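You operate a simulated robot arm through the tools that you are given. There is no shell and no other tool. Be economical: measure what you need, move in short steps, check, and stop when the job is done.

You are at the controls of a simulated two-armed robot. One attempt, no reset.

TASK
Open the lower cabinet door, put the white carton on the bench top by the spinner away on the lower shelf of the dry cabinet and shut the door again. Then take the teal capped tube and leave it on the black puck. Then put the red block on the bench top by the spinner away on the top of the grey turntable. Then take the yellow sleeve and put it on top of the white pack. Then fetch the teal holder and set it on the round black pad. Then open the right red hood. The order counts. Set down upright: white carton.

Only the result counts: the job must be done as asked and must still hold three seconds after the hand-in. Knocking over, shifting, dropping, spilling or breaking anything else fails it.

THE ROBOT
Two 7-joint arms with two-finger parallel grippers on one trunk, on a base that drives. Base frame: it is fixed to the floor where the robot stands at the start and does not move with it; the origin is under the middle of the robot, x ahead of it, y to its left, z up. Lengths are in mm, angles in rad, forces in N, time in s.
The left shoulder is at the start at [70, 134, 876], the right one opposite. With the tool pointing down near the work surface each hand reaches from about 100 to 620 mm from the robot's upright axis, wherever it stands, measured 20 degrees to its own side. Places, roughly: black puck (5x5x3 cm) [-5400, 2900, 800]; lower cabinet door [900, -100, 400]; lower shelf of the dry cabinet [1100, -300, 400]; red block (4x4x4 cm) [-5200, 2800, 800]; right red hood [-2300, 3400, 800]; round black pad (8x8x2 cm) [-5200, 3000, 800]; teal capped tube (2x2x6 cm) [-5100, 3100, 800]; teal holder (5x5x3 cm) [-3900, 4100, 800]; top of the grey turntable [-900, 1200, 1300]; white carton [-4750, 3250, 750]; white pack [-5250, 2750, 750]; yellow sleeve (3x3x3 cm) [-5200, 2500, 800]. Payload 1.57 kg a hand.
The TCP of each hand is the grasp point between the finger pads, 30 mm short of the fingertips. In the tool frame z runs along the fingers and y along their closing line. Largest opening 80 mm; finger width 17, thickness 12; the body of the gripper, 40 by 82 mm, starts 80 mm behind the TCP.
Orientation is told as [roll, pitch, yaw] about the base's x, y, z axes, in that order, counted from this pose: with the fingers straight down and closing along the base's y, the tool's x points along the base's -x, its y along +y and its z along -z.

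THE INTERFACE
- The arms move only by the tool jog_arm. It takes "left_series", "right_series" or both (then of equal length, played together; a hand with none holds still); each is a list of rows, each a list of 7 numbers: the shift along the base's x, y, z in m, then the turn, a rotation vector about the base's x, y, z in rad, then the gripper command, from -1 (fully open) to 1 (shut), values between in proportion. In form: [[tx, ty, tz, rx, ry, rz, grip], ...]. A call has 1 to 8 rows; each row shifts and turns the commanded pose from where the row before left it. Rows are played at 5 a second. More than 50 mm and 0.15 rad between two rows, or a gripper value outside its range, and nothing of the call is played. Where a pose cannot be reached the arm comes as near as it can. A force on the tool above 40 N (or 10 N above the force at the start of the call, whichever is more), or a blocked arm, ends the call early, and 0.2 s more pass. Each finger travels about 153 mm/s and halts on what it meets, pressing with about 27 N; the grip force reading is that of the motor and also rises with nothing between the fingers. The clock runs only during rows and for 0.2 s after the last one: add rows that do not move to give the fingers time. The reply holds the time, the measured pose of the TCP, the force on the tool along the base axes, the opening and the grip force, in the units named above and with some noise, with the torque about the TCP (base axes, N m) and any sound that the robot's microphone picked up.
- Cameras (640 x 400 px; columns grow to the right, rows downward): "scene" is now at [134.2, 2.8, 1109.8]; the picture's right is [-0.17, -0.99, 0.00], its down [-0.54, 0.09, -0.84] and it looks along [0.83, -0.14, -0.55] (base axes); focal length 260 px, centre (320, 200). "left" rides on the left gripper at [72, 7, -122] in its tool frame; the picture's right is [-0.09, 1.00, 0.00], its down [-0.84, -0.08, -0.54] and it looks along [-0.54, -0.05, 0.84] (tool axes); focal length 238 px, centre (320, 200). "right" rides on the right gripper at [72, -7, -122] in its tool frame; the picture's right is [0.09, 1.00, 0.00], its down [-0.84, 0.08, -0.54] and it looks along [-0.54, 0.05, 0.84] (tool axes); focal length 238 px, centre (320, 200). There is no depth. A picture from a camera that has moved, and an enlarged one, comes with that camera's place and axes in the base frame and with its lens. The place of the scene camera against the robot may be out by one fixed shift of up to 25 mm in any direction.
- get_image(camera): a new picture of that camera. No time passes.
- raise_lower(by): slides the trunk up (or, below 0, down) by that many mm; the arms and the scene camera ride with it, the base frame stays. It gives what a move gives, with no picture.
- steer(legs): drives the robot by 1 to 6 legs, each [ahead, left, turn to the left] in mm, mm and rad, along the robot's own axes; the way and the turn of a leg run together, so that a leg with both is an arc; at most 1500 mm and 3.142 rad a leg. The arms and the cameras ride along, it lands a little off, and it stops where it bumps. It gives what a move gives.
- head_to(pan, tilt): turns the head with the scene camera to pan (to the left, within 1.501 rad either way) and tilt (down, from -0.506 to 1.204), counted from straight ahead of the robot. It gives what a move gives.
- close_up(camera, box): a new picture of the part [left, top, right, bottom] of that camera's present view, enlarged. No time passes.
- finish_job(): hands the job in; it is judged then, once.

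Work in short steps. Places have to be worked out from the pictures, the camera data and where the tool is seen: move nearer, look again, correct. Check each grasp and each placing, and mend what went wrong. You have 196 turns and 192 pictures in all, those below and enlarged ones among them. Open the grippers and draw the arms clear of the work before you hand the job in, unless the task says otherwise; then end with one line.

The tools are called by a JSON object that holds its "api" and its "payload". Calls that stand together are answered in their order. jog_arm: Moves the arms, as the interface text tells. Its arguments: {"type":"object","properties":{"left_series":{"type":"array"},"right_series":{"type":"array"}},"required":[]} The other tools are called the same way: raise_lower (by) slides the trunk up or down; steer (legs) drives the base; head_to (pan, tilt) turns the head that bears the scene camera; get_image (camera) takes a picture; close_up (camera, box) takes an enlarged picture of a part of a camera's view; finish_job () hands the job in.

At the start:

```text
time: 0.0
left_ee_pos: [522.5, 204.8, 794.8]
left_ee_rot: [0.0, 0.002, -0.001]
left_ft_force: [0.0, -0.1, 0.7]
left_torque: [-0.02, 0.0, -0.02]
left_opening: 79.8
left_grasp_force: 0.1
right_ee_pos: [469.1, -226.6, 811.2]
right_ee_rot: [0.0, 0.001, 0.0]
right_ft_force: [0.1, -0.3, 0.1]
right_torque: [0.02, -0.02, -0.02]
right_opening: 80.0
right_grasp_force: 0.0
trunk travel left (down, up): [-450.0, 490.0]
robot x, y, heading: [1.8, -1.0, 0.003]
head pan, tilt: [-0.169, 0.579]
```

scene: 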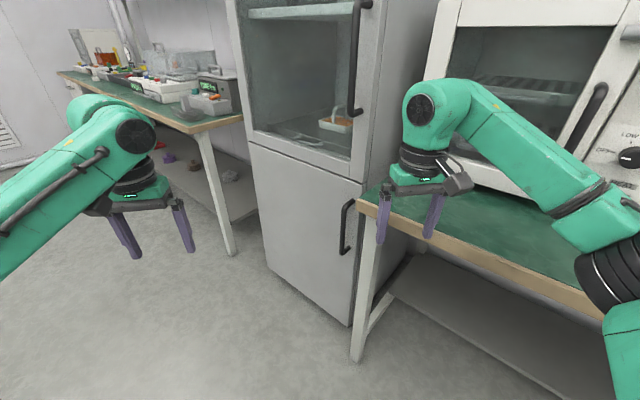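
right: 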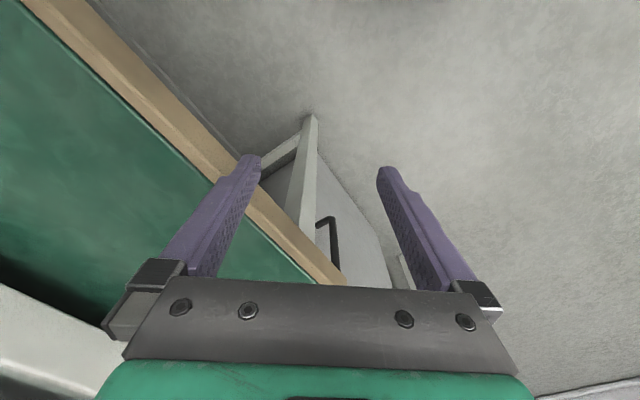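
left: 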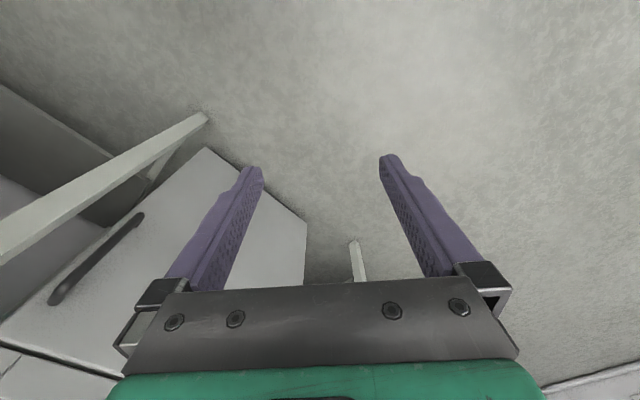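

The lower door seems to face the (-x, +y) side, with its handle at the right end and hinge at the left. I look around first to map the room before driving.

{"api": "head_to", "payload": {"pan": 1.4, "tilt": 0.2}}

{"api": "get_image", "payload": {"camera": "scene"}}

{"api": "head_to", "payload": {"pan": -0.4, "tilt": 0.7}}

{"api": "get_image", "payload": {"camera": "scene"}}

```text
time: 1.6
left_ee_pos: [521.7, 205.0, 796.0]
left_ee_rot: [0.0, 0.0, -0.001]
left_ft_force: [0.1, 0.0, -0.2]
left_torque: [-0.01, 0.0, -0.02]
left_opening: 79.9
left_grasp_force: 0.0
right_ee_pos: [469.1, -228.9, 809.5]
right_ee_rot: [-0.001, 0.001, 0.0]
right_ft_force: [-0.2, -0.2, 0.1]
right_torque: [0.0, 0.01, 0.03]
right_opening: 80.0
right_grasp_force: 0.0
trunk travel left (down, up): [-450.0, 490.0]
robot x, y, heading: [-0.1, -0.8, 0.003]
head pan, tilt: [1.4, 0.201]
```

```text
188 pictures are left
camera scene: at [62.4, 109.6, 1144.7], right [0.99, -0.17, 0.0], down [-0.03, -0.2, -0.98], along [0.17, 0.97, -0.2], focal length 260 px, centre (320, 200)
```

scene: 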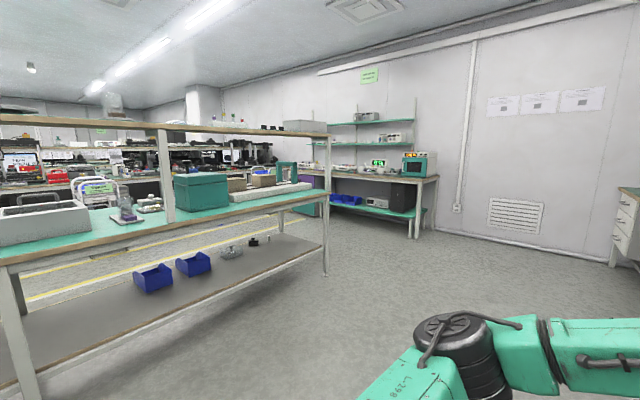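

```text
time: 3.5
left_ee_pos: [522.6, 205.4, 795.1]
left_ee_rot: [-0.001, 0.0, 0.001]
left_ft_force: [0.6, 0.6, 0.1]
left_torque: [0.0, 0.04, -0.02]
left_opening: 79.9
left_grasp_force: 0.0
right_ee_pos: [469.3, -229.0, 811.1]
right_ee_rot: [0.0, 0.0, -0.001]
right_ft_force: [0.9, -0.6, -0.3]
right_torque: [-0.01, 0.01, 0.02]
right_opening: 80.1
right_grasp_force: 0.0
trunk travel left (down, up): [-450.0, 490.0]
robot x, y, heading: [1.7, 1.1, -0.0]
head pan, tilt: [-0.4, 0.7]
```

```text
187 pictures are left
camera scene: at [124.7, -15.2, 1099.3], right [-0.39, -0.92, 0.0], down [-0.59, 0.25, -0.76], along [0.7, -0.3, -0.64], focal length 260 px, centre (320, 200)
```

scene: 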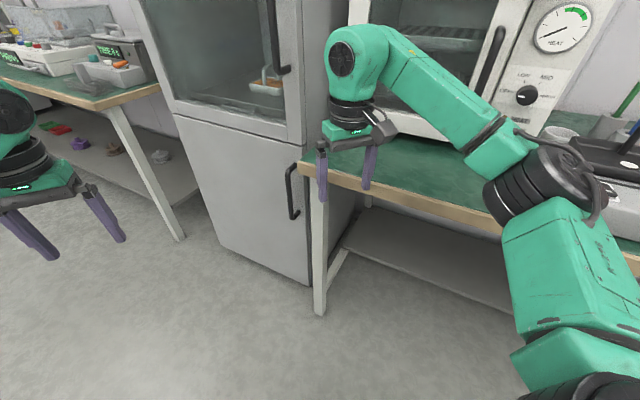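

The cabinet front runs along about 41.5° with hinge at the left (u≈955) and handle near [780,-180,555]. I drive to stand in front of it, face it, lower the trunk and look.

{"api": "steer", "payload": {"legs": [[300, 265, 0], [0, 0, -0.846]]}}

{"api": "raise_lower", "payload": {"by": -280}}

{"api": "head_to", "payload": {"pan": 0.0, "tilt": 0.5}}

{"api": "get_image", "payload": {"camera": "scene"}}

```text
time: 8.1
left_ee_pos: [790.5, -4.4, 794.5]
left_ee_rot: [0.001, 0.002, -0.863]
left_ft_force: [-0.2, 0.4, 0.1]
left_torque: [-0.03, 0.0, 0.0]
left_opening: 80.0
left_grasp_force: 0.1
right_ee_pos: [425.7, -247.3, 812.0]
right_ee_rot: [0.0, 0.0, -0.86]
right_ft_force: [0.6, 0.2, -0.3]
right_torque: [-0.02, -0.01, -0.03]
right_opening: 79.7
right_grasp_force: 0.1
trunk travel left (down, up): [-450.0, 490.0]
robot x, y, heading: [293.4, 260.5, -0.861]
head pan, tilt: [-0.4, 0.7]
```

```text
time: 11.0
left_ee_pos: [790.2, -4.3, 515.9]
left_ee_rot: [0.0, 0.0, -0.864]
left_ft_force: [0.2, 0.6, -0.2]
left_torque: [-0.04, -0.01, 0.0]
left_opening: 79.8
left_grasp_force: 0.2
right_ee_pos: [425.9, -246.5, 532.5]
right_ee_rot: [-0.001, 0.001, -0.86]
right_ft_force: [-0.4, 0.3, 0.0]
right_torque: [-0.02, 0.01, 0.01]
right_opening: 79.9
right_grasp_force: 0.1
trunk travel left (down, up): [-170.0, 770.0]
robot x, y, heading: [295.1, 257.9, -0.865]
head pan, tilt: [-0.4, 0.7]
```

```text
time: 11.8
left_ee_pos: [789.7, -5.1, 515.2]
left_ee_rot: [-0.001, 0.002, -0.861]
left_ft_force: [0.1, 0.3, -0.6]
left_torque: [-0.01, 0.01, -0.02]
left_opening: 80.0
left_grasp_force: 0.1
right_ee_pos: [426.1, -247.3, 532.2]
right_ee_rot: [0.001, 0.001, -0.859]
right_ft_force: [-0.3, 0.2, -0.6]
right_torque: [0.02, -0.01, -0.01]
right_opening: 79.9
right_grasp_force: 0.0
trunk travel left (down, up): [-170.0, 770.0]
robot x, y, heading: [294.9, 256.5, -0.862]
head pan, tilt: [0.0, 0.499]
```

```text
186 pictures are left
camera scene: at [381.6, 168.8, 836.9], right [-0.76, -0.65, 0.0], down [-0.31, 0.36, -0.88], along [0.57, -0.67, -0.48], focal length 260 px, centre (320, 200)
```

scene: 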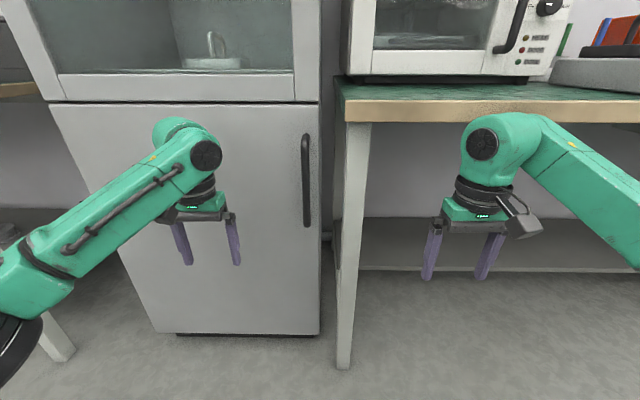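

The heading is square to the cabinet; handle is about 633 ahead, 40 left, z≈600. I turn the left gripper horizontal (fingers forward) in front of the handle.

{"api": "jog_arm", "payload": {"left_series": [[-0.018, -0.009, 0.009, -0.1139, -0.0977, 0, -1], [-0.018, -0.009, 0.009, -0.1139, -0.0977, 0, -1], [-0.018, -0.009, 0.009, -0.1139, -0.0977, 0, -1], [-0.018, -0.009, 0.009, -0.1139, -0.0977, 0, -1], [-0.018, -0.009, 0.009, -0.1139, -0.0977, 0, -1], [-0.018, -0.009, 0.009, -0.1139, -0.0977, 0, -1], [-0.018, -0.009, 0.009, -0.1139, -0.0977, 0, -1], [-0.018, -0.009, 0.009, -0.1139, -0.0977, 0, -1]]}}

{"api": "jog_arm", "payload": {"left_series": [[0, 0, 0, -0.1139, -0.0977, 0, -1], [0, 0, 0, -0.1139, -0.0977, 0, -1], [0, 0, 0, -0.0539, -0.0462, 0, -1], [0, 0, 0, 0, 0, 0, -1]]}}

{"api": "get_image", "payload": {"camera": "scene"}}

{"api": "get_image", "payload": {"camera": "left"}}

```text
time: 13.6
left_ee_pos: [644.1, -76.7, 588.3]
left_ee_rot: [-0.004, -1.2, -0.86]
left_ft_force: [0.2, -0.6, -0.3]
left_torque: [0.0, 0.01, 0.0]
left_opening: 80.0
left_grasp_force: 0.0
right_ee_pos: [426.7, -247.1, 531.5]
right_ee_rot: [0.0, 0.0, -0.859]
right_ft_force: [-0.1, 0.1, -0.2]
right_torque: [0.0, 0.01, 0.03]
right_opening: 80.0
right_grasp_force: 0.0
trunk travel left (down, up): [-170.0, 770.0]
robot x, y, heading: [294.5, 258.0, -0.863]
head pan, tilt: [0.0, 0.499]
```

```text
time: 14.6
left_ee_pos: [646.7, -77.3, 586.0]
left_ee_rot: [-3.063, -1.569, 2.202]
left_ft_force: [0.7, -0.2, -0.6]
left_torque: [0.04, 0.0, -0.01]
left_opening: 79.8
left_grasp_force: 0.1
right_ee_pos: [426.6, -246.5, 530.5]
right_ee_rot: [-0.001, 0.0, -0.86]
right_ft_force: [0.4, -0.5, -0.6]
right_torque: [-0.01, 0.02, -0.03]
right_opening: 80.2
right_grasp_force: 0.1
trunk travel left (down, up): [-170.0, 770.0]
robot x, y, heading: [291.3, 259.8, -0.857]
head pan, tilt: [0.0, 0.499]
```

```text
185 pictures are left
camera scene: at [381.7, 168.9, 837.0], right [-0.76, -0.65, 0.0], down [-0.31, 0.36, -0.88], along [0.57, -0.67, -0.48], focal length 260 px, centre (320, 200)
```

scene: 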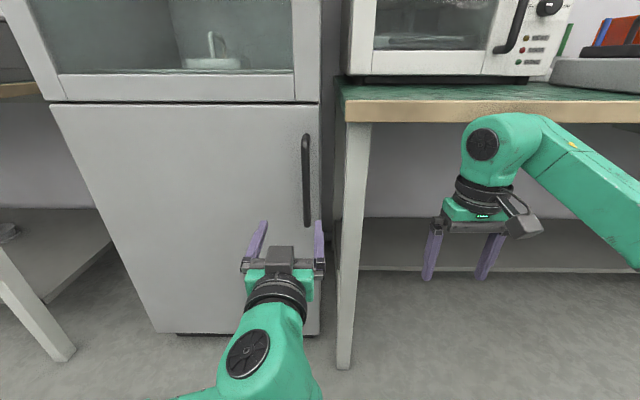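

```text
184 pictures are left
camera left: at [570.8, 20.0, 515.6], right [0.76, 0.65, 0.09], down [-0.41, 0.36, 0.84], along [0.51, -0.67, 0.54], focal length 238 px, centre (320, 200)
```

left: 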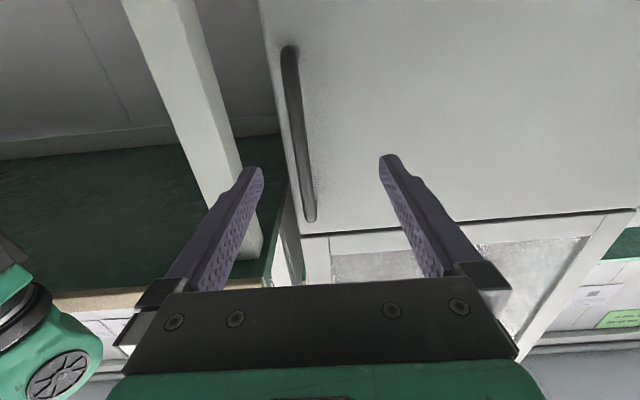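

From the gripper camera, the handle is ≈23 left of my axis, z 515–723. I shift the hand right, up a little and forward 100 mm, then look again.

{"api": "jog_arm", "payload": {"left_series": [[-0.019, -0.016, 0.012, 0, 0, 0, -1], [0.022, -0.025, 0.006, 0, 0, 0, -1], [0.022, -0.025, 0.006, 0, 0, 0, -1], [0.021, -0.026, 0, 0, 0, 0, -1], [0, 0, 0, 0, 0, 0, -1]]}}

{"api": "get_image", "payload": {"camera": "left"}}

{"api": "close_up", "payload": {"camera": "scene", "box": [220, 120, 380, 220]}}

```text
time: 15.8
left_ee_pos: [691.1, -170.8, 608.0]
left_ee_rot: [-2.831, -1.571, 1.968]
left_ft_force: [-0.9, -0.8, -0.4]
left_torque: [0.01, -0.01, 0.03]
left_opening: 79.9
left_grasp_force: 0.1
right_ee_pos: [426.3, -246.7, 530.5]
right_ee_rot: [0.0, 0.0, -0.86]
right_ft_force: [-0.4, 0.3, 0.6]
right_torque: [0.05, 0.01, 0.0]
right_opening: 79.9
right_grasp_force: 0.1
trunk travel left (down, up): [-170.0, 770.0]
robot x, y, heading: [290.9, 257.6, -0.86]
head pan, tilt: [0.0, 0.499]
```

```text
183 pictures are left
camera left: at [616.9, -73.4, 537.7], right [0.76, 0.65, 0.09], down [-0.41, 0.36, 0.84], along [0.51, -0.67, 0.54], focal length 238 px, centre (320, 200)
```

left: 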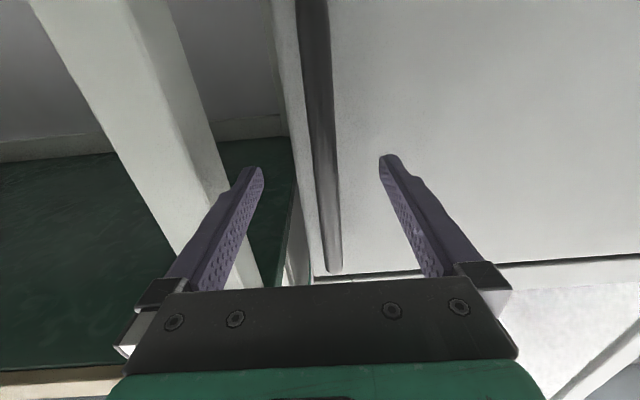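

```text
4.00 times, centred on (300, 170) of scene
camera zoom: at [381.7, 168.9, 837.0], right [-0.76, -0.65, 0.0], down [-0.31, 0.36, -0.88], along [0.57, -0.67, -0.48], focal length 1038 px, centre (400, 320)
```

zoom: 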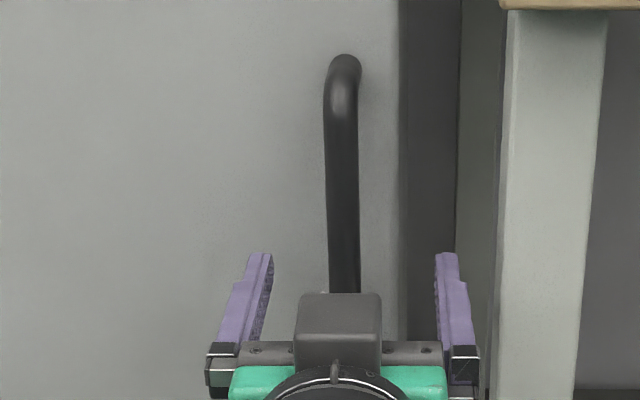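

Handle is centred and I triangulate it at about 610 ahead (TCP at 585). I advance 24 mm and close.

{"api": "jog_arm", "payload": {"left_series": [[0.008, -0.009, 0, 0, 0, 0, -1], [0.008, -0.009, 0, 0, 0, 0, -1], [0, 0, 0, 0, 0, 0, 1], [0, 0, 0, 0, 0, 0, 1], [0, 0, 0, 0, 0, 0, 1]]}}

{"api": "get_image", "payload": {"camera": "left"}}

```text
time: 17.0
left_ee_pos: [711.1, -186.0, 610.6]
left_ee_rot: [-1.685, -1.569, 0.829]
left_ft_force: [13.2, 8.8, 2.5]
left_torque: [0.5, 0.21, -0.09]
left_opening: 15.7
left_grasp_force: 30.8
right_ee_pos: [426.5, -246.3, 531.9]
right_ee_rot: [-0.002, 0.001, -0.86]
right_ft_force: [-0.3, -0.5, -0.2]
right_torque: [-0.02, 0.0, 0.02]
right_opening: 79.9
right_grasp_force: 0.1
trunk travel left (down, up): [-170.0, 770.0]
robot x, y, heading: [292.8, 257.1, -0.86]
head pan, tilt: [0.0, 0.499]
```

```text
181 pictures are left
camera left: at [635.6, -90.1, 538.7], right [0.75, 0.65, 0.09], down [-0.41, 0.36, 0.84], along [0.51, -0.67, 0.54], focal length 238 px, centre (320, 200)
```

left: 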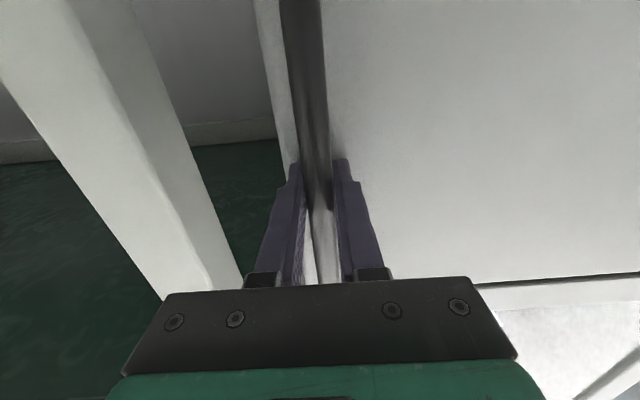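

Handle gripped (opening 15.7). I pull along the door's arc (radius ≈530, hinge to the left).

{"api": "jog_arm", "payload": {"left_series": [[-0.0238, 0.0352, 0, 0, 0, -0.05, 1], [-0.0208, 0.0371, 0, 0, 0, -0.05, 1], [-0.0179, 0.0384, 0, 0, 0, -0.05, 1], [-0.0147, 0.0398, 0, 0, 0, -0.05, 1], [-0.0115, 0.041, 0, 0, 0, -0.05, 1]]}}

{"api": "get_image", "payload": {"camera": "scene"}}

```text
time: 17.8
left_ee_pos: [659.3, -91.4, 610.3]
left_ee_rot: [-0.058, -1.559, -0.914]
left_ft_force: [9.0, 4.6, -5.5]
left_torque: [0.59, 0.33, 0.04]
left_opening: 15.8
left_grasp_force: 31.4
right_ee_pos: [429.1, -245.0, 532.0]
right_ee_rot: [-0.003, 0.003, -0.858]
right_ft_force: [-0.3, 1.2, -0.1]
right_torque: [0.03, 0.05, 0.0]
right_opening: 80.2
right_grasp_force: 0.1
trunk travel left (down, up): [-170.0, 770.0]
robot x, y, heading: [297.2, 260.7, -0.861]
head pan, tilt: [0.0, 0.499]
stopped in row 3 (left hand): the force on the tool passed its limit at 41 N (the readings are from after the stop); the commanded pose is now the measured one
```

```text
180 pictures are left
camera scene: at [384.0, 168.9, 836.7], right [-0.76, -0.65, 0.0], down [-0.31, 0.36, -0.88], along [0.57, -0.66, -0.48], focal length 260 px, centre (320, 200)
```

scene: 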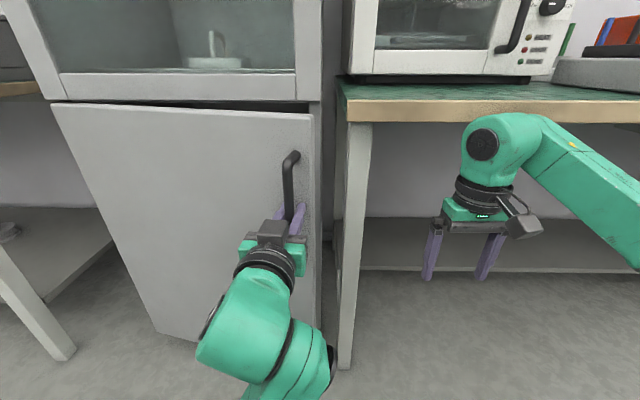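

The door opened about 0.2 rad, following the modelled arc; I continue slower.

{"api": "jog_arm", "payload": {"left_series": [[-0.0085, 0.0194, 0, 0, 0, -0.03, 1], [-0.0078, 0.0198, 0, 0, 0, -0.03, 1], [-0.007, 0.0201, 0, 0, 0, -0.03, 1], [-0.0062, 0.0204, 0, 0, 0, -0.03, 1], [-0.0054, 0.0205, 0, 0, 0, -0.03, 1], [-0.0045, 0.0207, 0, 0, 0, -0.03, 1], [-0.0037, 0.0209, 0, 0, 0, -0.03, 1], [-0.0028, 0.021, 0, 0, 0, -0.03, 1]]}}

{"api": "get_image", "payload": {"camera": "scene"}}

```text
time: 18.9
left_ee_pos: [641.4, -41.2, 611.0]
left_ee_rot: [0.75, -1.566, -1.799]
left_ft_force: [12.7, 3.5, -3.5]
left_torque: [0.61, 0.43, -0.03]
left_opening: 15.7
left_grasp_force: 30.8
left hand out of reach, approached as far as the arm can: row 3, 4, 5
right_ee_pos: [428.8, -246.0, 530.5]
right_ee_rot: [-0.002, 0.001, -0.859]
right_ft_force: [0.5, -0.8, -0.3]
right_torque: [0.0, 0.0, 0.01]
right_opening: 80.2
right_grasp_force: 0.0
trunk travel left (down, up): [-170.0, 770.0]
robot x, y, heading: [291.6, 260.3, -0.861]
head pan, tilt: [0.0, 0.499]
stopped in row 5 (left hand): the force on the tool passed its limit at 58 N (the readings are from after the stop); the commanded pose is now the measured one
```

```text
179 pictures are left
camera scene: at [384.6, 169.2, 836.8], right [-0.76, -0.65, 0.0], down [-0.31, 0.36, -0.88], along [0.57, -0.66, -0.48], focal length 260 px, centre (320, 200)
```

scene: 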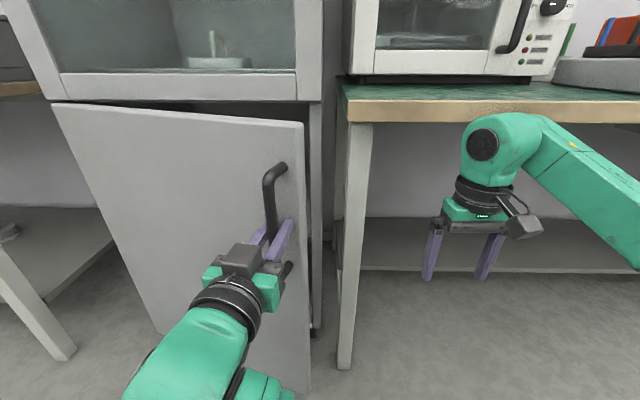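

The arm can't retract further with horizontal fingers, so I keep the grip and draw the door by moving the base back and left along the arc.

{"api": "steer", "payload": {"legs": [[-38, 17, 0], [-37, 20, 0], [-36, 23, 0]]}}

{"api": "get_image", "payload": {"camera": "scene"}}

```text
time: 20.3
left_ee_pos: [627.1, 35.5, 611.5]
left_ee_rot: [0.95, -1.562, -1.983]
left_ft_force: [4.8, 0.7, -2.3]
left_torque: [-0.21, 0.1, 0.08]
left_opening: 15.7
left_grasp_force: 31.9
right_ee_pos: [413.2, -171.2, 531.7]
right_ee_rot: [0.002, -0.001, -0.856]
right_ft_force: [0.0, -0.4, -0.4]
right_torque: [-0.03, -0.02, -0.01]
right_opening: 79.7
right_grasp_force: 0.0
trunk travel left (down, up): [-170.0, 770.0]
robot x, y, heading: [275.4, 330.6, -0.854]
head pan, tilt: [0.0, 0.499]
stopped in leg 2: the force on the tool passed its limit at 42 N (the readings are from after the stop); the commanded pose is now the measured one
```

```text
178 pictures are left
camera scene: at [365.8, 243.8, 836.9], right [-0.75, -0.66, 0.0], down [-0.32, 0.36, -0.88], along [0.58, -0.66, -0.48], focal length 260 px, centre (320, 200)
```

scene: 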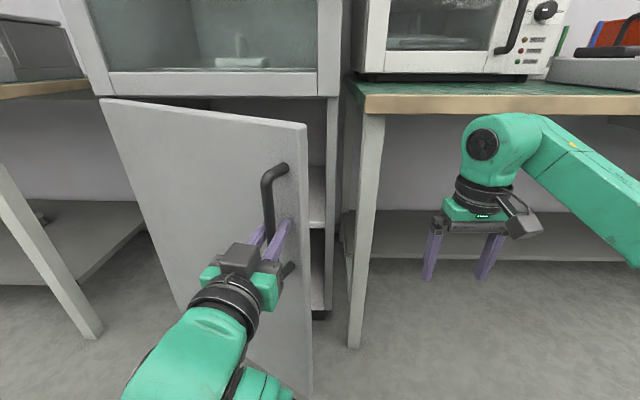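

Driving works (door ≈0.45 rad). I continue the arc with the base.

{"api": "steer", "payload": {"legs": [[-34, 19, 0], [-32, 22, 0]]}}

{"api": "steer", "payload": {"legs": [[-30, 25, 0], [-28, 28, 0]]}}

{"api": "get_image", "payload": {"camera": "scene"}}

```text
time: 21.3
left_ee_pos: [622.0, 79.3, 611.1]
left_ee_rot: [1.0, -1.564, -2.014]
left_ft_force: [5.0, -0.4, -2.2]
left_torque: [-0.26, 0.13, 0.06]
left_opening: 15.8
left_grasp_force: 31.4
right_ee_pos: [405.6, -131.7, 530.6]
right_ee_rot: [0.0, 0.001, -0.852]
right_ft_force: [-0.9, -0.4, -0.4]
right_torque: [-0.03, 0.02, -0.01]
right_opening: 80.2
right_grasp_force: 0.0
trunk travel left (down, up): [-170.0, 770.0]
robot x, y, heading: [267.7, 373.8, -0.852]
head pan, tilt: [0.0, 0.499]
stopped in leg 1: the force on the tool passed its limit at 41 N (the readings are from after the stop); the commanded pose is now the measured one
```

```text
time: 22.7
left_ee_pos: [628.0, 157.7, 611.1]
left_ee_rot: [1.033, -1.563, -2.048]
left_ft_force: [29.1, -4.7, 5.1]
left_torque: [0.01, 0.17, -0.14]
left_opening: 15.8
left_grasp_force: 31.4
right_ee_pos: [408.6, -52.0, 531.4]
right_ee_rot: [-0.001, 0.004, -0.851]
right_ft_force: [-0.5, -0.1, 0.1]
right_torque: [-0.01, -0.02, 0.01]
right_opening: 79.9
right_grasp_force: 0.0
trunk travel left (down, up): [-170.0, 770.0]
robot x, y, heading: [270.5, 453.5, -0.853]
head pan, tilt: [0.0, 0.499]
```

```text
177 pictures are left
camera scene: at [361.8, 362.8, 836.7], right [-0.75, -0.66, 0.0], down [-0.32, 0.36, -0.88], along [0.58, -0.66, -0.48], focal length 260 px, centre (320, 200)
```

scene: 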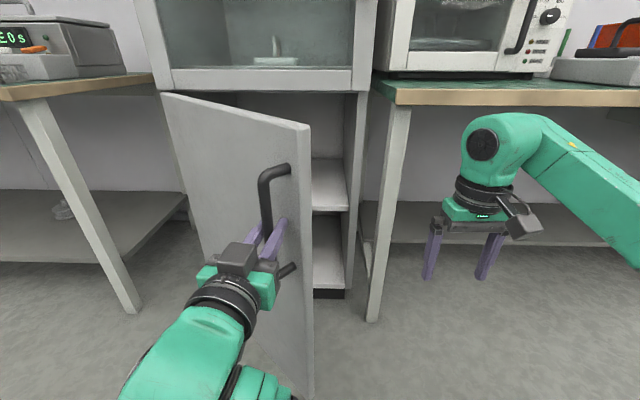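

Door is ≈40° open. Force is fine, so I continue the arc with the base, checking.

{"api": "steer", "payload": {"legs": [[-31, 27, 0], [-29, 30, 0]]}}

{"api": "steer", "payload": {"legs": [[-26, 32, 0], [-24, 34, 0]]}}

{"api": "get_image", "payload": {"camera": "scene"}}

```text
time: 23.6
left_ee_pos: [632.5, 193.3, 611.1]
left_ee_rot: [0.962, -1.559, -1.958]
left_ft_force: [6.5, -0.4, -3.1]
left_torque: [-0.55, 0.29, 0.12]
left_opening: 16.0
left_grasp_force: 31.1
right_ee_pos: [411.3, -19.2, 530.3]
right_ee_rot: [0.001, 0.001, -0.85]
right_ft_force: [-1.0, -0.2, 0.5]
right_torque: [-0.01, 0.01, -0.01]
right_opening: 80.0
right_grasp_force: 0.1
trunk travel left (down, up): [-170.0, 770.0]
robot x, y, heading: [271.5, 485.7, -0.846]
head pan, tilt: [0.0, 0.499]
stopped in leg 1: the force on the tool passed its limit at 42 N (the readings are from after the stop); the commanded pose is now the measured one
```

```text
time: 25.0
left_ee_pos: [649.4, 272.8, 609.2]
left_ee_rot: [0.852, -1.56, -1.852]
left_ft_force: [25.1, -10.6, -1.0]
left_torque: [-0.25, 0.23, 0.05]
left_opening: 15.8
left_grasp_force: 31.6
right_ee_pos: [427.7, 61.1, 529.8]
right_ee_rot: [-0.001, 0.003, -0.849]
right_ft_force: [-0.4, -0.1, 0.3]
right_torque: [-0.02, -0.02, 0.0]
right_opening: 79.9
right_grasp_force: 0.0
trunk travel left (down, up): [-170.0, 770.0]
robot x, y, heading: [287.7, 567.0, -0.854]
head pan, tilt: [0.0, 0.499]
```

```text
176 pictures are left
camera scene: at [380.1, 475.9, 836.4], right [-0.75, -0.66, 0.0], down [-0.32, 0.36, -0.88], along [0.58, -0.66, -0.48], focal length 260 px, centre (320, 200)
```

scene: 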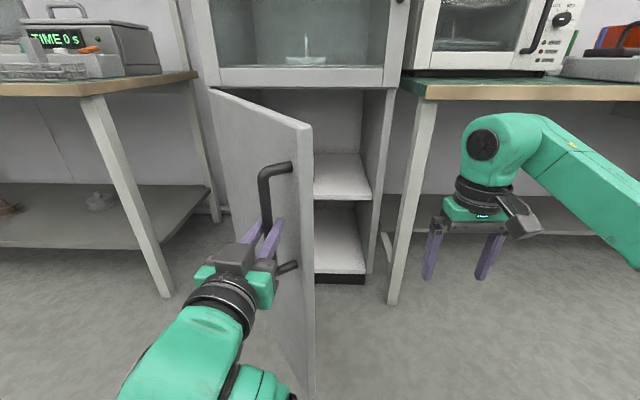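

Door ≈53° open; continuing further.

{"api": "steer", "payload": {"legs": [[-20, 31, 0], [-18, 32, 0], [-16, 33, 0]]}}

{"api": "steer", "payload": {"legs": [[-13, 34, 0], [-11, 35, 0], [-8, 36, 0]]}}

{"api": "get_image", "payload": {"camera": "scene"}}

```text
time: 26.8
left_ee_pos: [684.9, 377.3, 609.5]
left_ee_rot: [0.855, -1.558, -1.854]
left_ft_force: [16.5, -10.7, -4.5]
left_torque: [-0.35, 0.16, 0.06]
left_opening: 15.7
left_grasp_force: 31.2
right_ee_pos: [463.7, 164.4, 529.9]
right_ee_rot: [0.0, 0.003, -0.848]
right_ft_force: [0.3, 0.0, 0.1]
right_torque: [-0.02, -0.03, 0.0]
right_opening: 80.1
right_grasp_force: 0.1
trunk travel left (down, up): [-170.0, 770.0]
robot x, y, heading: [324.6, 666.9, -0.85]
head pan, tilt: [0.0, 0.499]
```

```text
time: 28.6
left_ee_pos: [742.8, 471.2, 611.7]
left_ee_rot: [1.126, -1.558, -2.128]
left_ft_force: [0.3, -0.3, -0.4]
left_torque: [0.01, 0.03, -0.01]
left_opening: 0.2
left_grasp_force: 21.1
right_ee_pos: [522.6, 260.0, 530.1]
right_ee_rot: [0.001, -0.002, -0.851]
right_ft_force: [-0.6, -0.2, 0.6]
right_torque: [0.01, 0.05, -0.02]
right_opening: 80.0
right_grasp_force: 0.0
trunk travel left (down, up): [-170.0, 770.0]
robot x, y, heading: [382.5, 762.3, -0.844]
head pan, tilt: [0.0, 0.499]
```

```text
175 pictures are left
camera scene: at [473.8, 674.7, 837.0], right [-0.75, -0.66, 0.0], down [-0.32, 0.36, -0.88], along [0.58, -0.66, -0.48], focal length 260 px, centre (320, 200)
```

scene: 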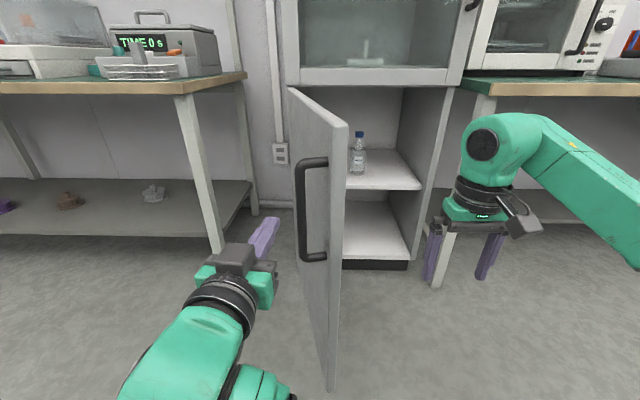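

The grip slipped off near the end, but the door stands ≈80–90° open; the lower shelf (z≈410, with a bottle at its left) is visible. I back off, raise the trunk and turn the left hand down again.

{"api": "steer", "payload": {"legs": [[-250, 0, 0]]}}

{"api": "raise_lower", "payload": {"by": 330}}

{"api": "jog_arm", "payload": {"left_series": [[0, 0, 0, 0.1139, 0.0977, 0, -1], [0, 0, 0, 0.1139, 0.0977, 0, -1], [0, 0, 0, 0.1139, 0.0977, 0, -1], [0, 0, 0, 0.1139, 0.0977, 0, -1], [0, 0, 0, 0.1139, 0.0977, 0, -1], [0, 0, 0, 0.1139, 0.0977, 0, -1], [0, 0, 0, 0.1139, 0.0977, 0, -1], [0, 0, 0, 0.1139, 0.0977, 0, -1]]}}

{"api": "jog_arm", "payload": {"left_series": [[0.007, -0.008, 0, 0.1139, 0.0977, 0, -1], [0.007, -0.008, 0, 0.1139, 0.0977, 0, -1], [0.007, -0.008, 0, 0.0539, 0.0462, 0, -1], [0, 0, 0, 0, 0, 0, -1]]}}

{"api": "steer", "payload": {"legs": [[0, 0, 2.4]]}}

{"api": "head_to", "payload": {"pan": 0.0, "tilt": 0.2}}

{"api": "get_image", "payload": {"camera": "scene"}}

```text
time: 30.4
left_ee_pos: [581.4, 659.9, 610.7]
left_ee_rot: [1.134, -1.558, -2.131]
left_ft_force: [0.9, 0.2, -0.1]
left_torque: [-0.01, -0.02, -0.02]
left_opening: 0.1
left_grasp_force: 21.7
right_ee_pos: [360.7, 446.4, 531.6]
right_ee_rot: [-0.001, -0.001, -0.847]
right_ft_force: [0.6, -0.2, -0.9]
right_torque: [0.0, 0.03, -0.03]
right_opening: 80.0
right_grasp_force: 0.1
trunk travel left (down, up): [-170.0, 770.0]
robot x, y, heading: [221.9, 952.2, -0.846]
head pan, tilt: [0.0, 0.499]
```

```text
time: 33.7
left_ee_pos: [580.1, 657.4, 941.1]
left_ee_rot: [1.121, -1.559, -2.118]
left_ft_force: [0.2, 0.3, -0.7]
left_torque: [0.02, 0.0, 0.0]
left_opening: 0.0
left_grasp_force: 21.6
right_ee_pos: [361.1, 445.5, 860.2]
right_ee_rot: [0.001, 0.0, -0.846]
right_ft_force: [-0.9, -0.9, 0.6]
right_torque: [-0.02, 0.04, 0.01]
right_opening: 79.8
right_grasp_force: 0.0
trunk travel left (down, up): [-500.0, 440.0]
robot x, y, heading: [222.2, 947.0, -0.84]
head pan, tilt: [0.0, 0.499]
```

```text
time: 35.5
left_ee_pos: [638.4, 547.2, 835.3]
left_ee_rot: [-0.138, -0.366, -0.876]
left_ft_force: [-0.1, -0.1, -0.3]
left_torque: [0.01, 0.0, 0.0]
left_opening: 79.9
left_grasp_force: 0.0
left hand out of reach, approached as far as the arm can: row 4, 5, 6, 7, 8
right_ee_pos: [360.7, 446.4, 860.3]
right_ee_rot: [0.001, 0.0, -0.848]
right_ft_force: [0.0, -0.5, 0.3]
right_torque: [-0.01, 0.01, -0.03]
right_opening: 80.2
right_grasp_force: 0.1
trunk travel left (down, up): [-500.0, 440.0]
robot x, y, heading: [222.2, 947.7, -0.851]
head pan, tilt: [0.0, 0.499]
```

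```text
time: 36.5
left_ee_pos: [652.6, 539.9, 835.5]
left_ee_rot: [-0.135, -0.03, -0.873]
left_ft_force: [-0.4, 0.1, 1.0]
left_torque: [-0.01, -0.01, 0.01]
left_opening: 80.0
left_grasp_force: 0.1
left hand out of reach, approached as far as the arm can: row 3
right_ee_pos: [361.4, 445.9, 861.7]
right_ee_rot: [0.0, 0.0, -0.846]
right_ft_force: [-0.5, 0.3, 0.4]
right_torque: [-0.01, 0.01, 0.0]
right_opening: 79.9
right_grasp_force: 0.2
trunk travel left (down, up): [-500.0, 440.0]
robot x, y, heading: [221.6, 944.0, -0.846]
head pan, tilt: [0.0, 0.499]
```

```text
time: 42.6
left_ee_pos: [170.6, 1541.3, 836.1]
left_ee_rot: [-0.136, -0.029, 1.543]
left_ft_force: [0.7, 0.8, 0.5]
left_torque: [0.0, -0.02, 0.0]
left_opening: 80.3
left_grasp_force: 0.0
right_ee_pos: [451.3, 1415.6, 861.4]
right_ee_rot: [0.0, -0.002, 1.567]
right_ft_force: [0.2, -1.1, 0.2]
right_torque: [0.0, 0.02, 0.01]
right_opening: 79.9
right_grasp_force: 0.1
trunk travel left (down, up): [-500.0, 440.0]
robot x, y, heading: [222.9, 947.6, 1.566]
head pan, tilt: [0.0, 0.499]
```

```text
time: 43.4
left_ee_pos: [170.9, 1540.0, 835.3]
left_ee_rot: [-0.135, -0.032, 1.542]
left_ft_force: [-0.1, 0.2, -0.7]
left_torque: [0.02, -0.02, 0.02]
left_opening: 80.1
left_grasp_force: 0.0
right_ee_pos: [452.1, 1417.9, 861.3]
right_ee_rot: [0.0, 0.0, 1.566]
right_ft_force: [0.4, -0.9, -0.3]
right_torque: [0.02, 0.04, 0.01]
right_opening: 80.1
right_grasp_force: 0.2
trunk travel left (down, up): [-500.0, 440.0]
robot x, y, heading: [215.3, 951.0, 1.563]
head pan, tilt: [0.0, 0.201]
```

```text
174 pictures are left
camera scene: at [218.3, 1110.0, 1194.6], right [1.0, 0.0, 0.0], down [0.0, -0.2, -0.98], along [0.0, 0.98, -0.2], focal length 260 px, centre (320, 200)
```

scene: 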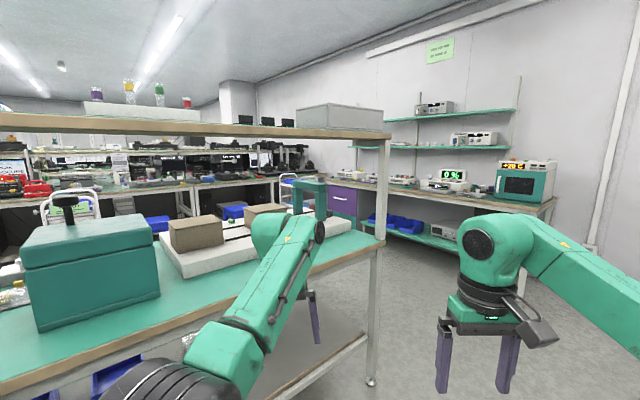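

The left hand is near the island; readings show no contact. I look left along the island to find its other end.

{"api": "head_to", "payload": {"pan": 1.0, "tilt": 0.3}}

{"api": "get_image", "payload": {"camera": "scene"}}

```text
time: 44.6
left_ee_pos: [170.0, 1541.7, 835.1]
left_ee_rot: [-0.137, -0.03, 1.542]
left_ft_force: [0.0, -0.1, 0.0]
left_torque: [0.0, -0.01, -0.02]
left_opening: 79.9
left_grasp_force: 0.1
right_ee_pos: [450.5, 1416.2, 861.2]
right_ee_rot: [0.001, 0.0, 1.567]
right_ft_force: [-0.7, 0.3, -0.2]
right_torque: [0.02, -0.01, 0.02]
right_opening: 79.9
right_grasp_force: 0.0
trunk travel left (down, up): [-500.0, 440.0]
robot x, y, heading: [218.2, 949.9, 1.567]
head pan, tilt: [1.0, 0.3]
```

```text
173 pictures are left
camera scene: at [139.6, 1067.7, 1185.4], right [0.54, 0.84, 0.0], down [0.25, -0.16, -0.96], along [-0.8, 0.52, -0.3], focal length 260 px, centre (320, 200)
```

scene: 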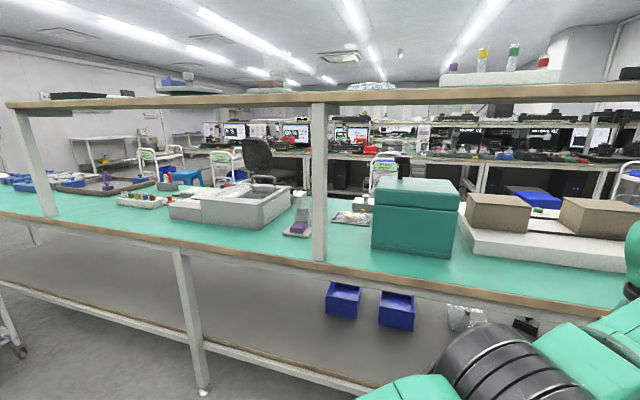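

I zoom in on the far region to plan the route.

{"api": "close_up", "payload": {"camera": "scene", "box": [100, 90, 420, 290]}}

{"api": "close_up", "payload": {"camera": "scene", "box": [380, 90, 640, 252]}}

```text
2.00 times, centred on (260, 190) of scene
camera zoom: at [139.6, 1067.7, 1185.4], right [0.54, 0.84, 0.0], down [0.25, -0.16, -0.96], along [-0.8, 0.52, -0.3], focal length 519 px, centre (440, 220)
```

zoom: 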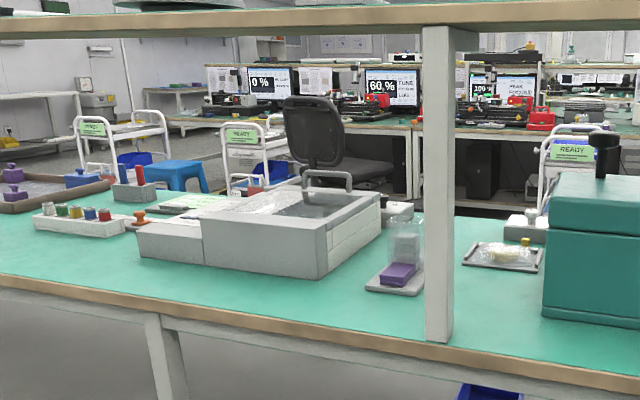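

```text
2.46 times, centred on (510, 171) of scene
camera zoom: at [139.6, 1067.7, 1185.4], right [0.54, 0.84, 0.0], down [0.25, -0.16, -0.96], along [-0.8, 0.52, -0.3], focal length 639 px, centre (-148, 271)
```

zoom: 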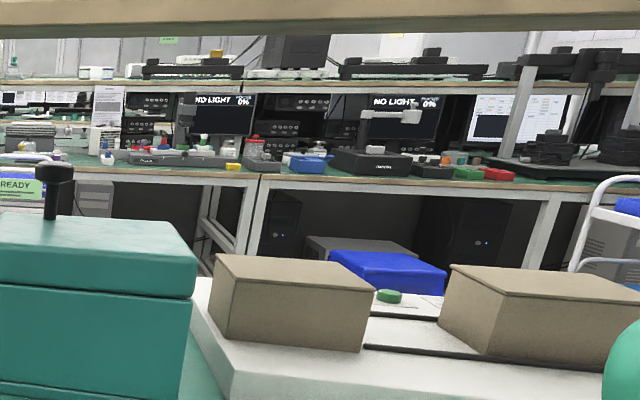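

The target bench is behind a second island of monitors. I turn along the island's left direction, drive a bit and look from a raised camera.

{"api": "steer", "payload": {"legs": [[0, 0, 2.3], [1000, 0, 0]]}}

{"api": "raise_lower", "payload": {"by": 430}}

{"api": "head_to", "payload": {"pan": -0.3, "tilt": 0.4}}

{"api": "get_image", "payload": {"camera": "scene"}}

{"api": "head_to", "payload": {"pan": -1.3, "tilt": 0.3}}

{"api": "get_image", "payload": {"camera": "scene"}}

```text
time: 55.5
left_ee_pos: [-873.8, -228.6, 835.2]
left_ee_rot: [-0.137, -0.031, -2.379]
left_ft_force: [0.1, 0.4, 0.0]
left_torque: [-0.01, 0.04, 0.02]
left_opening: 80.6
left_grasp_force: 0.1
right_ee_pos: [-986.7, 57.0, 862.1]
right_ee_rot: [-0.001, 0.001, -2.351]
right_ft_force: [-0.8, -0.3, -0.2]
right_torque: [0.0, -0.01, 0.04]
right_opening: 79.9
right_grasp_force: 0.0
trunk travel left (down, up): [-500.0, 440.0]
robot x, y, heading: [-493.4, 226.2, -2.355]
head pan, tilt: [1.0, 0.3]
```

```text
refused: 430 is not a number from -400 to 400
```

```text
time: 57.0
left_ee_pos: [-873.0, -227.0, 835.9]
left_ee_rot: [-0.135, -0.029, -2.378]
left_ft_force: [0.2, -1.1, -0.2]
left_torque: [0.0, 0.05, 0.03]
left_opening: 80.0
left_grasp_force: 0.2
right_ee_pos: [-986.2, 57.5, 861.3]
right_ee_rot: [0.0, 0.0, -2.351]
right_ft_force: [-0.4, 0.9, -0.5]
right_torque: [-0.03, -0.02, -0.02]
right_opening: 80.1
right_grasp_force: 0.1
trunk travel left (down, up): [-500.0, 440.0]
robot x, y, heading: [-496.5, 228.0, -2.351]
head pan, tilt: [-0.3, 0.4]
```

```text
170 pictures are left
camera scene: at [-614.5, 167.8, 1176.1], right [-0.47, 0.88, 0.0], down [0.34, 0.18, -0.92], along [-0.81, -0.43, -0.39], focal length 260 px, centre (320, 200)
```

scene: 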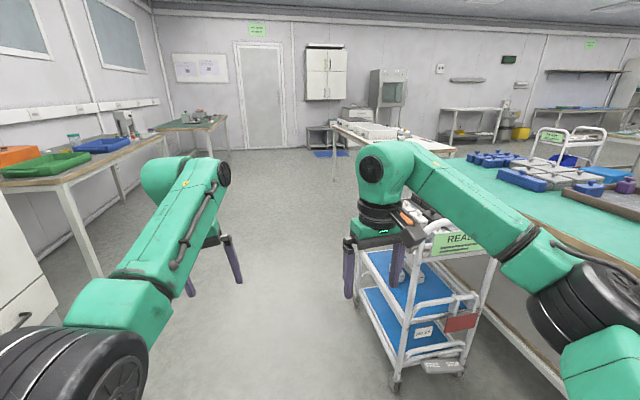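

```text
time: 58.2
left_ee_pos: [-873.3, -228.8, 835.1]
left_ee_rot: [-0.136, -0.03, -2.379]
left_ft_force: [-0.3, -0.3, 0.3]
left_torque: [-0.01, -0.01, 0.02]
left_opening: 80.1
left_grasp_force: 0.0
right_ee_pos: [-986.9, 57.8, 862.1]
right_ee_rot: [0.0, 0.0, -2.352]
right_ft_force: [-0.9, -0.3, -0.5]
right_torque: [0.04, 0.02, 0.02]
right_opening: 80.1
right_grasp_force: 0.0
trunk travel left (down, up): [-500.0, 440.0]
robot x, y, heading: [-497.6, 227.6, -2.352]
head pan, tilt: [-1.3, 0.3]
```

```text
169 pictures are left
camera scene: at [-614.2, 257.0, 1185.4], right [0.49, 0.87, 0.0], down [0.26, -0.14, -0.96], along [-0.83, 0.47, -0.3], focal length 260 px, centre (320, 200)
```

scene: 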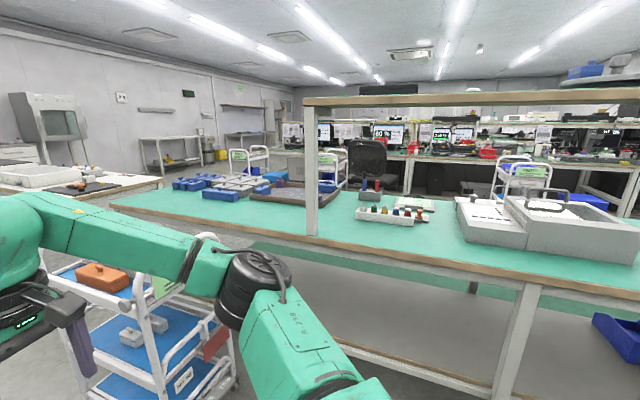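

I raise the trunk to see over the shelves.

{"api": "raise_lower", "payload": {"by": 400}}

{"api": "head_to", "payload": {"pan": -0.8, "tilt": 0.4}}

{"api": "get_image", "payload": {"camera": "scene"}}

{"api": "head_to", "payload": {"pan": -1.5, "tilt": 0.3}}

{"api": "get_image", "payload": {"camera": "scene"}}

```text
time: 62.1
left_ee_pos: [-872.8, -227.6, 1235.2]
left_ee_rot: [-0.134, -0.03, -2.378]
left_ft_force: [0.1, -0.1, 1.1]
left_torque: [0.01, 0.01, 0.0]
left_opening: 79.9
left_grasp_force: 0.0
right_ee_pos: [-985.7, 57.9, 1261.9]
right_ee_rot: [0.0, 0.001, -2.352]
right_ft_force: [0.0, 0.1, 0.0]
right_torque: [0.0, 0.01, 0.0]
right_opening: 79.9
right_grasp_force: 0.1
trunk travel left (down, up): [-900.0, 40.0]
robot x, y, heading: [-492.8, 230.2, -2.352]
head pan, tilt: [-1.3, 0.3]
```

```text
time: 63.0
left_ee_pos: [-873.1, -228.3, 1236.2]
left_ee_rot: [-0.137, -0.029, -2.381]
left_ft_force: [-0.4, 0.2, 0.3]
left_torque: [-0.01, 0.03, -0.02]
left_opening: 79.7
left_grasp_force: 0.0
right_ee_pos: [-985.7, 56.1, 1261.0]
right_ee_rot: [0.0, -0.001, -2.353]
right_ft_force: [-0.4, 0.3, -0.4]
right_torque: [0.0, -0.01, 0.0]
right_opening: 80.0
right_grasp_force: 0.0
trunk travel left (down, up): [-900.0, 40.0]
robot x, y, heading: [-494.7, 227.5, -2.356]
head pan, tilt: [-0.799, 0.4]
```

```text
168 pictures are left
camera scene: at [-625.4, 212.4, 1576.1], right [0.01, 1.0, 0.0], down [0.39, 0.0, -0.92], along [-0.92, 0.01, -0.39], focal length 260 px, centre (320, 200)
```

scene: 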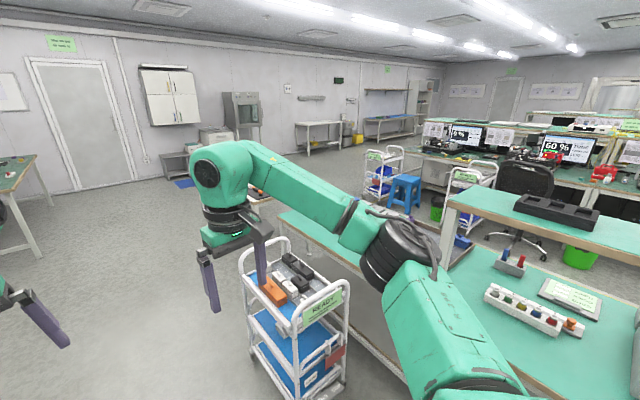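

```text
time: 64.1
left_ee_pos: [-873.8, -228.5, 1236.1]
left_ee_rot: [-0.137, -0.03, -2.378]
left_ft_force: [0.2, 0.6, 0.0]
left_torque: [0.01, 0.0, -0.04]
left_opening: 79.9
left_grasp_force: 0.0
right_ee_pos: [-986.2, 57.3, 1262.1]
right_ee_rot: [0.0, 0.001, -2.352]
right_ft_force: [-0.6, 0.5, -0.3]
right_torque: [0.0, 0.0, -0.02]
right_opening: 80.1
right_grasp_force: 0.0
trunk travel left (down, up): [-900.0, 40.0]
robot x, y, heading: [-490.8, 229.1, -2.353]
head pan, tilt: [-1.499, 0.3]
```

```text
167 pictures are left
camera scene: at [-603.6, 272.0, 1585.4], right [0.65, 0.76, 0.0], down [0.22, -0.19, -0.96], along [-0.72, 0.62, -0.3], focal length 260 px, centre (320, 200)
```

scene: 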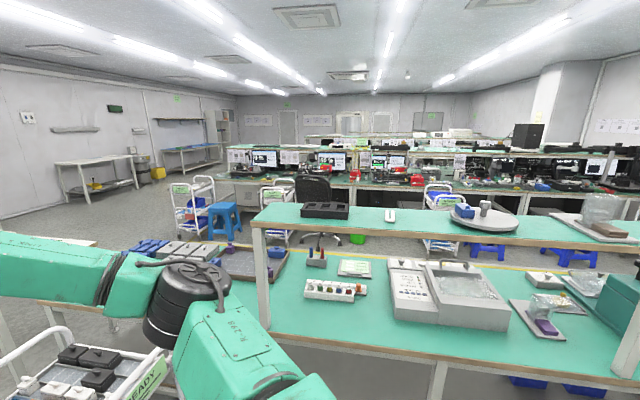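

The map is clear: a small table continues the island row, open floor beyond it. I'll go along the aisle past that table, then look.

{"api": "steer", "payload": {"legs": [[1400, -80, 0], [900, -80, 0]]}}

{"api": "head_to", "payload": {"pan": -0.7, "tilt": 0.4}}

{"api": "get_image", "payload": {"camera": "scene"}}

```text
time: 75.3
left_ee_pos: [-2610.8, -1698.6, 1237.2]
left_ee_rot: [-0.135, -0.03, -2.393]
left_ft_force: [0.8, 0.4, 0.0]
left_torque: [0.01, -0.01, -0.02]
left_opening: 80.1
left_grasp_force: 0.1
right_ee_pos: [-2719.7, -1412.5, 1261.5]
right_ee_rot: [0.001, 0.0, -2.366]
right_ft_force: [-0.2, -0.6, -0.3]
right_torque: [-0.01, 0.0, 0.01]
right_opening: 79.9
right_grasp_force: 0.1
trunk travel left (down, up): [-900.0, 40.0]
robot x, y, heading: [-2224.5, -1249.4, -2.372]
head pan, tilt: [-1.499, 0.3]
```

```text
time: 76.4
left_ee_pos: [-2612.0, -1698.6, 1235.8]
left_ee_rot: [-0.136, -0.029, -2.392]
left_ft_force: [-0.2, -0.4, 0.7]
left_torque: [0.0, 0.01, 0.01]
left_opening: 80.1
left_grasp_force: 0.1
right_ee_pos: [-2720.6, -1412.8, 1261.1]
right_ee_rot: [0.001, 0.0, -2.367]
right_ft_force: [-0.5, -0.1, 0.8]
right_torque: [-0.02, 0.02, -0.05]
right_opening: 80.1
right_grasp_force: 0.1
trunk travel left (down, up): [-900.0, 40.0]
robot x, y, heading: [-2225.4, -1245.4, -2.369]
head pan, tilt: [-0.7, 0.4]
```

```text
166 pictures are left
camera scene: at [-2357.9, -1271.5, 1576.1], right [-0.07, 1.0, 0.0], down [0.39, 0.03, -0.92], along [-0.92, -0.07, -0.39], focal length 260 px, centre (320, 200)
```

scene: 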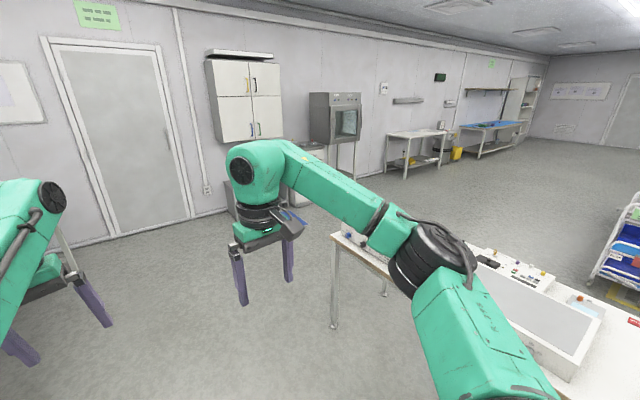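

Open floor beyond the table's left end (u≈-3650). I drive past it, turn right 90° and go up the wide corridor.

{"api": "steer", "payload": {"legs": [[1000, 0, 0], [750, 0, 0], [0, 0, -1.62], [1500, 0, 0], [1500, 0, 0]]}}

{"api": "head_to", "payload": {"pan": -0.5, "tilt": 0.4}}

{"api": "get_image", "payload": {"camera": "scene"}}

```text
time: 103.4
left_ee_pos: [-5751.7, 461.1, 1234.8]
left_ee_rot: [-0.136, -0.032, 2.202]
left_ft_force: [0.3, -0.2, 0.4]
left_torque: [0.03, 0.0, 0.0]
left_opening: 80.0
left_grasp_force: 0.1
right_ee_pos: [-5455.1, 536.9, 1263.0]
right_ee_rot: [0.001, -0.002, 2.227]
right_ft_force: [0.3, 0.3, 1.0]
right_torque: [0.0, -0.02, 0.02]
right_opening: 79.9
right_grasp_force: 0.0
trunk travel left (down, up): [-900.0, 40.0]
robot x, y, heading: [-5349.0, 22.5, 2.23]
head pan, tilt: [-0.7, 0.4]
```

```text
time: 104.2
left_ee_pos: [-5753.4, 462.2, 1235.6]
left_ee_rot: [-0.134, -0.03, 2.201]
left_ft_force: [-0.2, 0.4, -0.4]
left_torque: [0.01, -0.01, -0.02]
left_opening: 80.0
left_grasp_force: 0.0
right_ee_pos: [-5456.4, 537.2, 1261.7]
right_ee_rot: [0.001, 0.001, 2.226]
right_ft_force: [-0.1, 0.1, 0.5]
right_torque: [-0.02, 0.01, -0.02]
right_opening: 79.7
right_grasp_force: 0.0
trunk travel left (down, up): [-900.0, 40.0]
robot x, y, heading: [-5347.9, 27.2, 2.228]
head pan, tilt: [-0.499, 0.4]
```

```text
165 pictures are left
camera scene: at [-5398.7, 174.5, 1576.1], right [0.99, 0.16, 0.0], down [0.06, -0.38, -0.92], along [-0.14, 0.91, -0.39], focal length 260 px, centre (320, 200)
```

scene: 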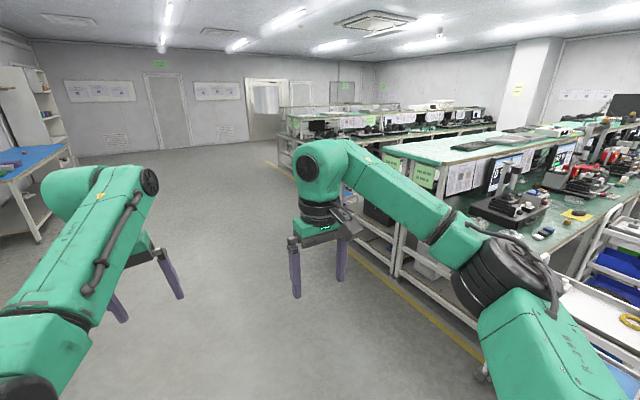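

The target bench is likely the far side of this island. I drive up to n≈5600+ and look right.

{"api": "steer", "payload": {"legs": [[1500, -60, 0], [900, -60, 0]]}}

{"api": "head_to", "payload": {"pan": -1.1, "tilt": 0.4}}

{"api": "get_image", "payload": {"camera": "scene"}}

```text
refused: leg 1 is longer than a leg can be; nothing moved
```

```text
time: 105.2
left_ee_pos: [-5752.6, 462.4, 1236.2]
left_ee_rot: [-0.136, -0.028, 2.2]
left_ft_force: [0.1, 1.0, -0.8]
left_torque: [0.03, -0.02, -0.03]
left_opening: 80.2
left_grasp_force: 0.1
right_ee_pos: [-5456.3, 536.6, 1261.5]
right_ee_rot: [0.0, -0.001, 2.226]
right_ft_force: [-0.5, 0.2, -0.2]
right_torque: [0.02, -0.01, -0.02]
right_opening: 79.9
right_grasp_force: 0.2
trunk travel left (down, up): [-900.0, 40.0]
robot x, y, heading: [-5349.3, 24.5, 2.228]
head pan, tilt: [-1.1, 0.4]
```

```text
164 pictures are left
camera scene: at [-5344.7, 166.7, 1576.1], right [0.9, -0.43, 0.0], down [-0.17, -0.35, -0.92], along [0.4, 0.83, -0.39], focal length 260 px, centre (320, 200)
```

scene: 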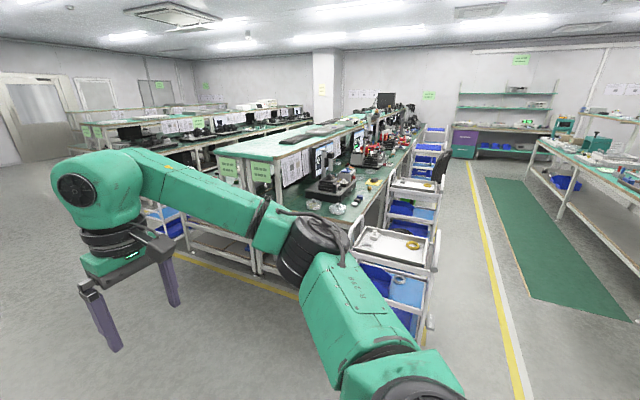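

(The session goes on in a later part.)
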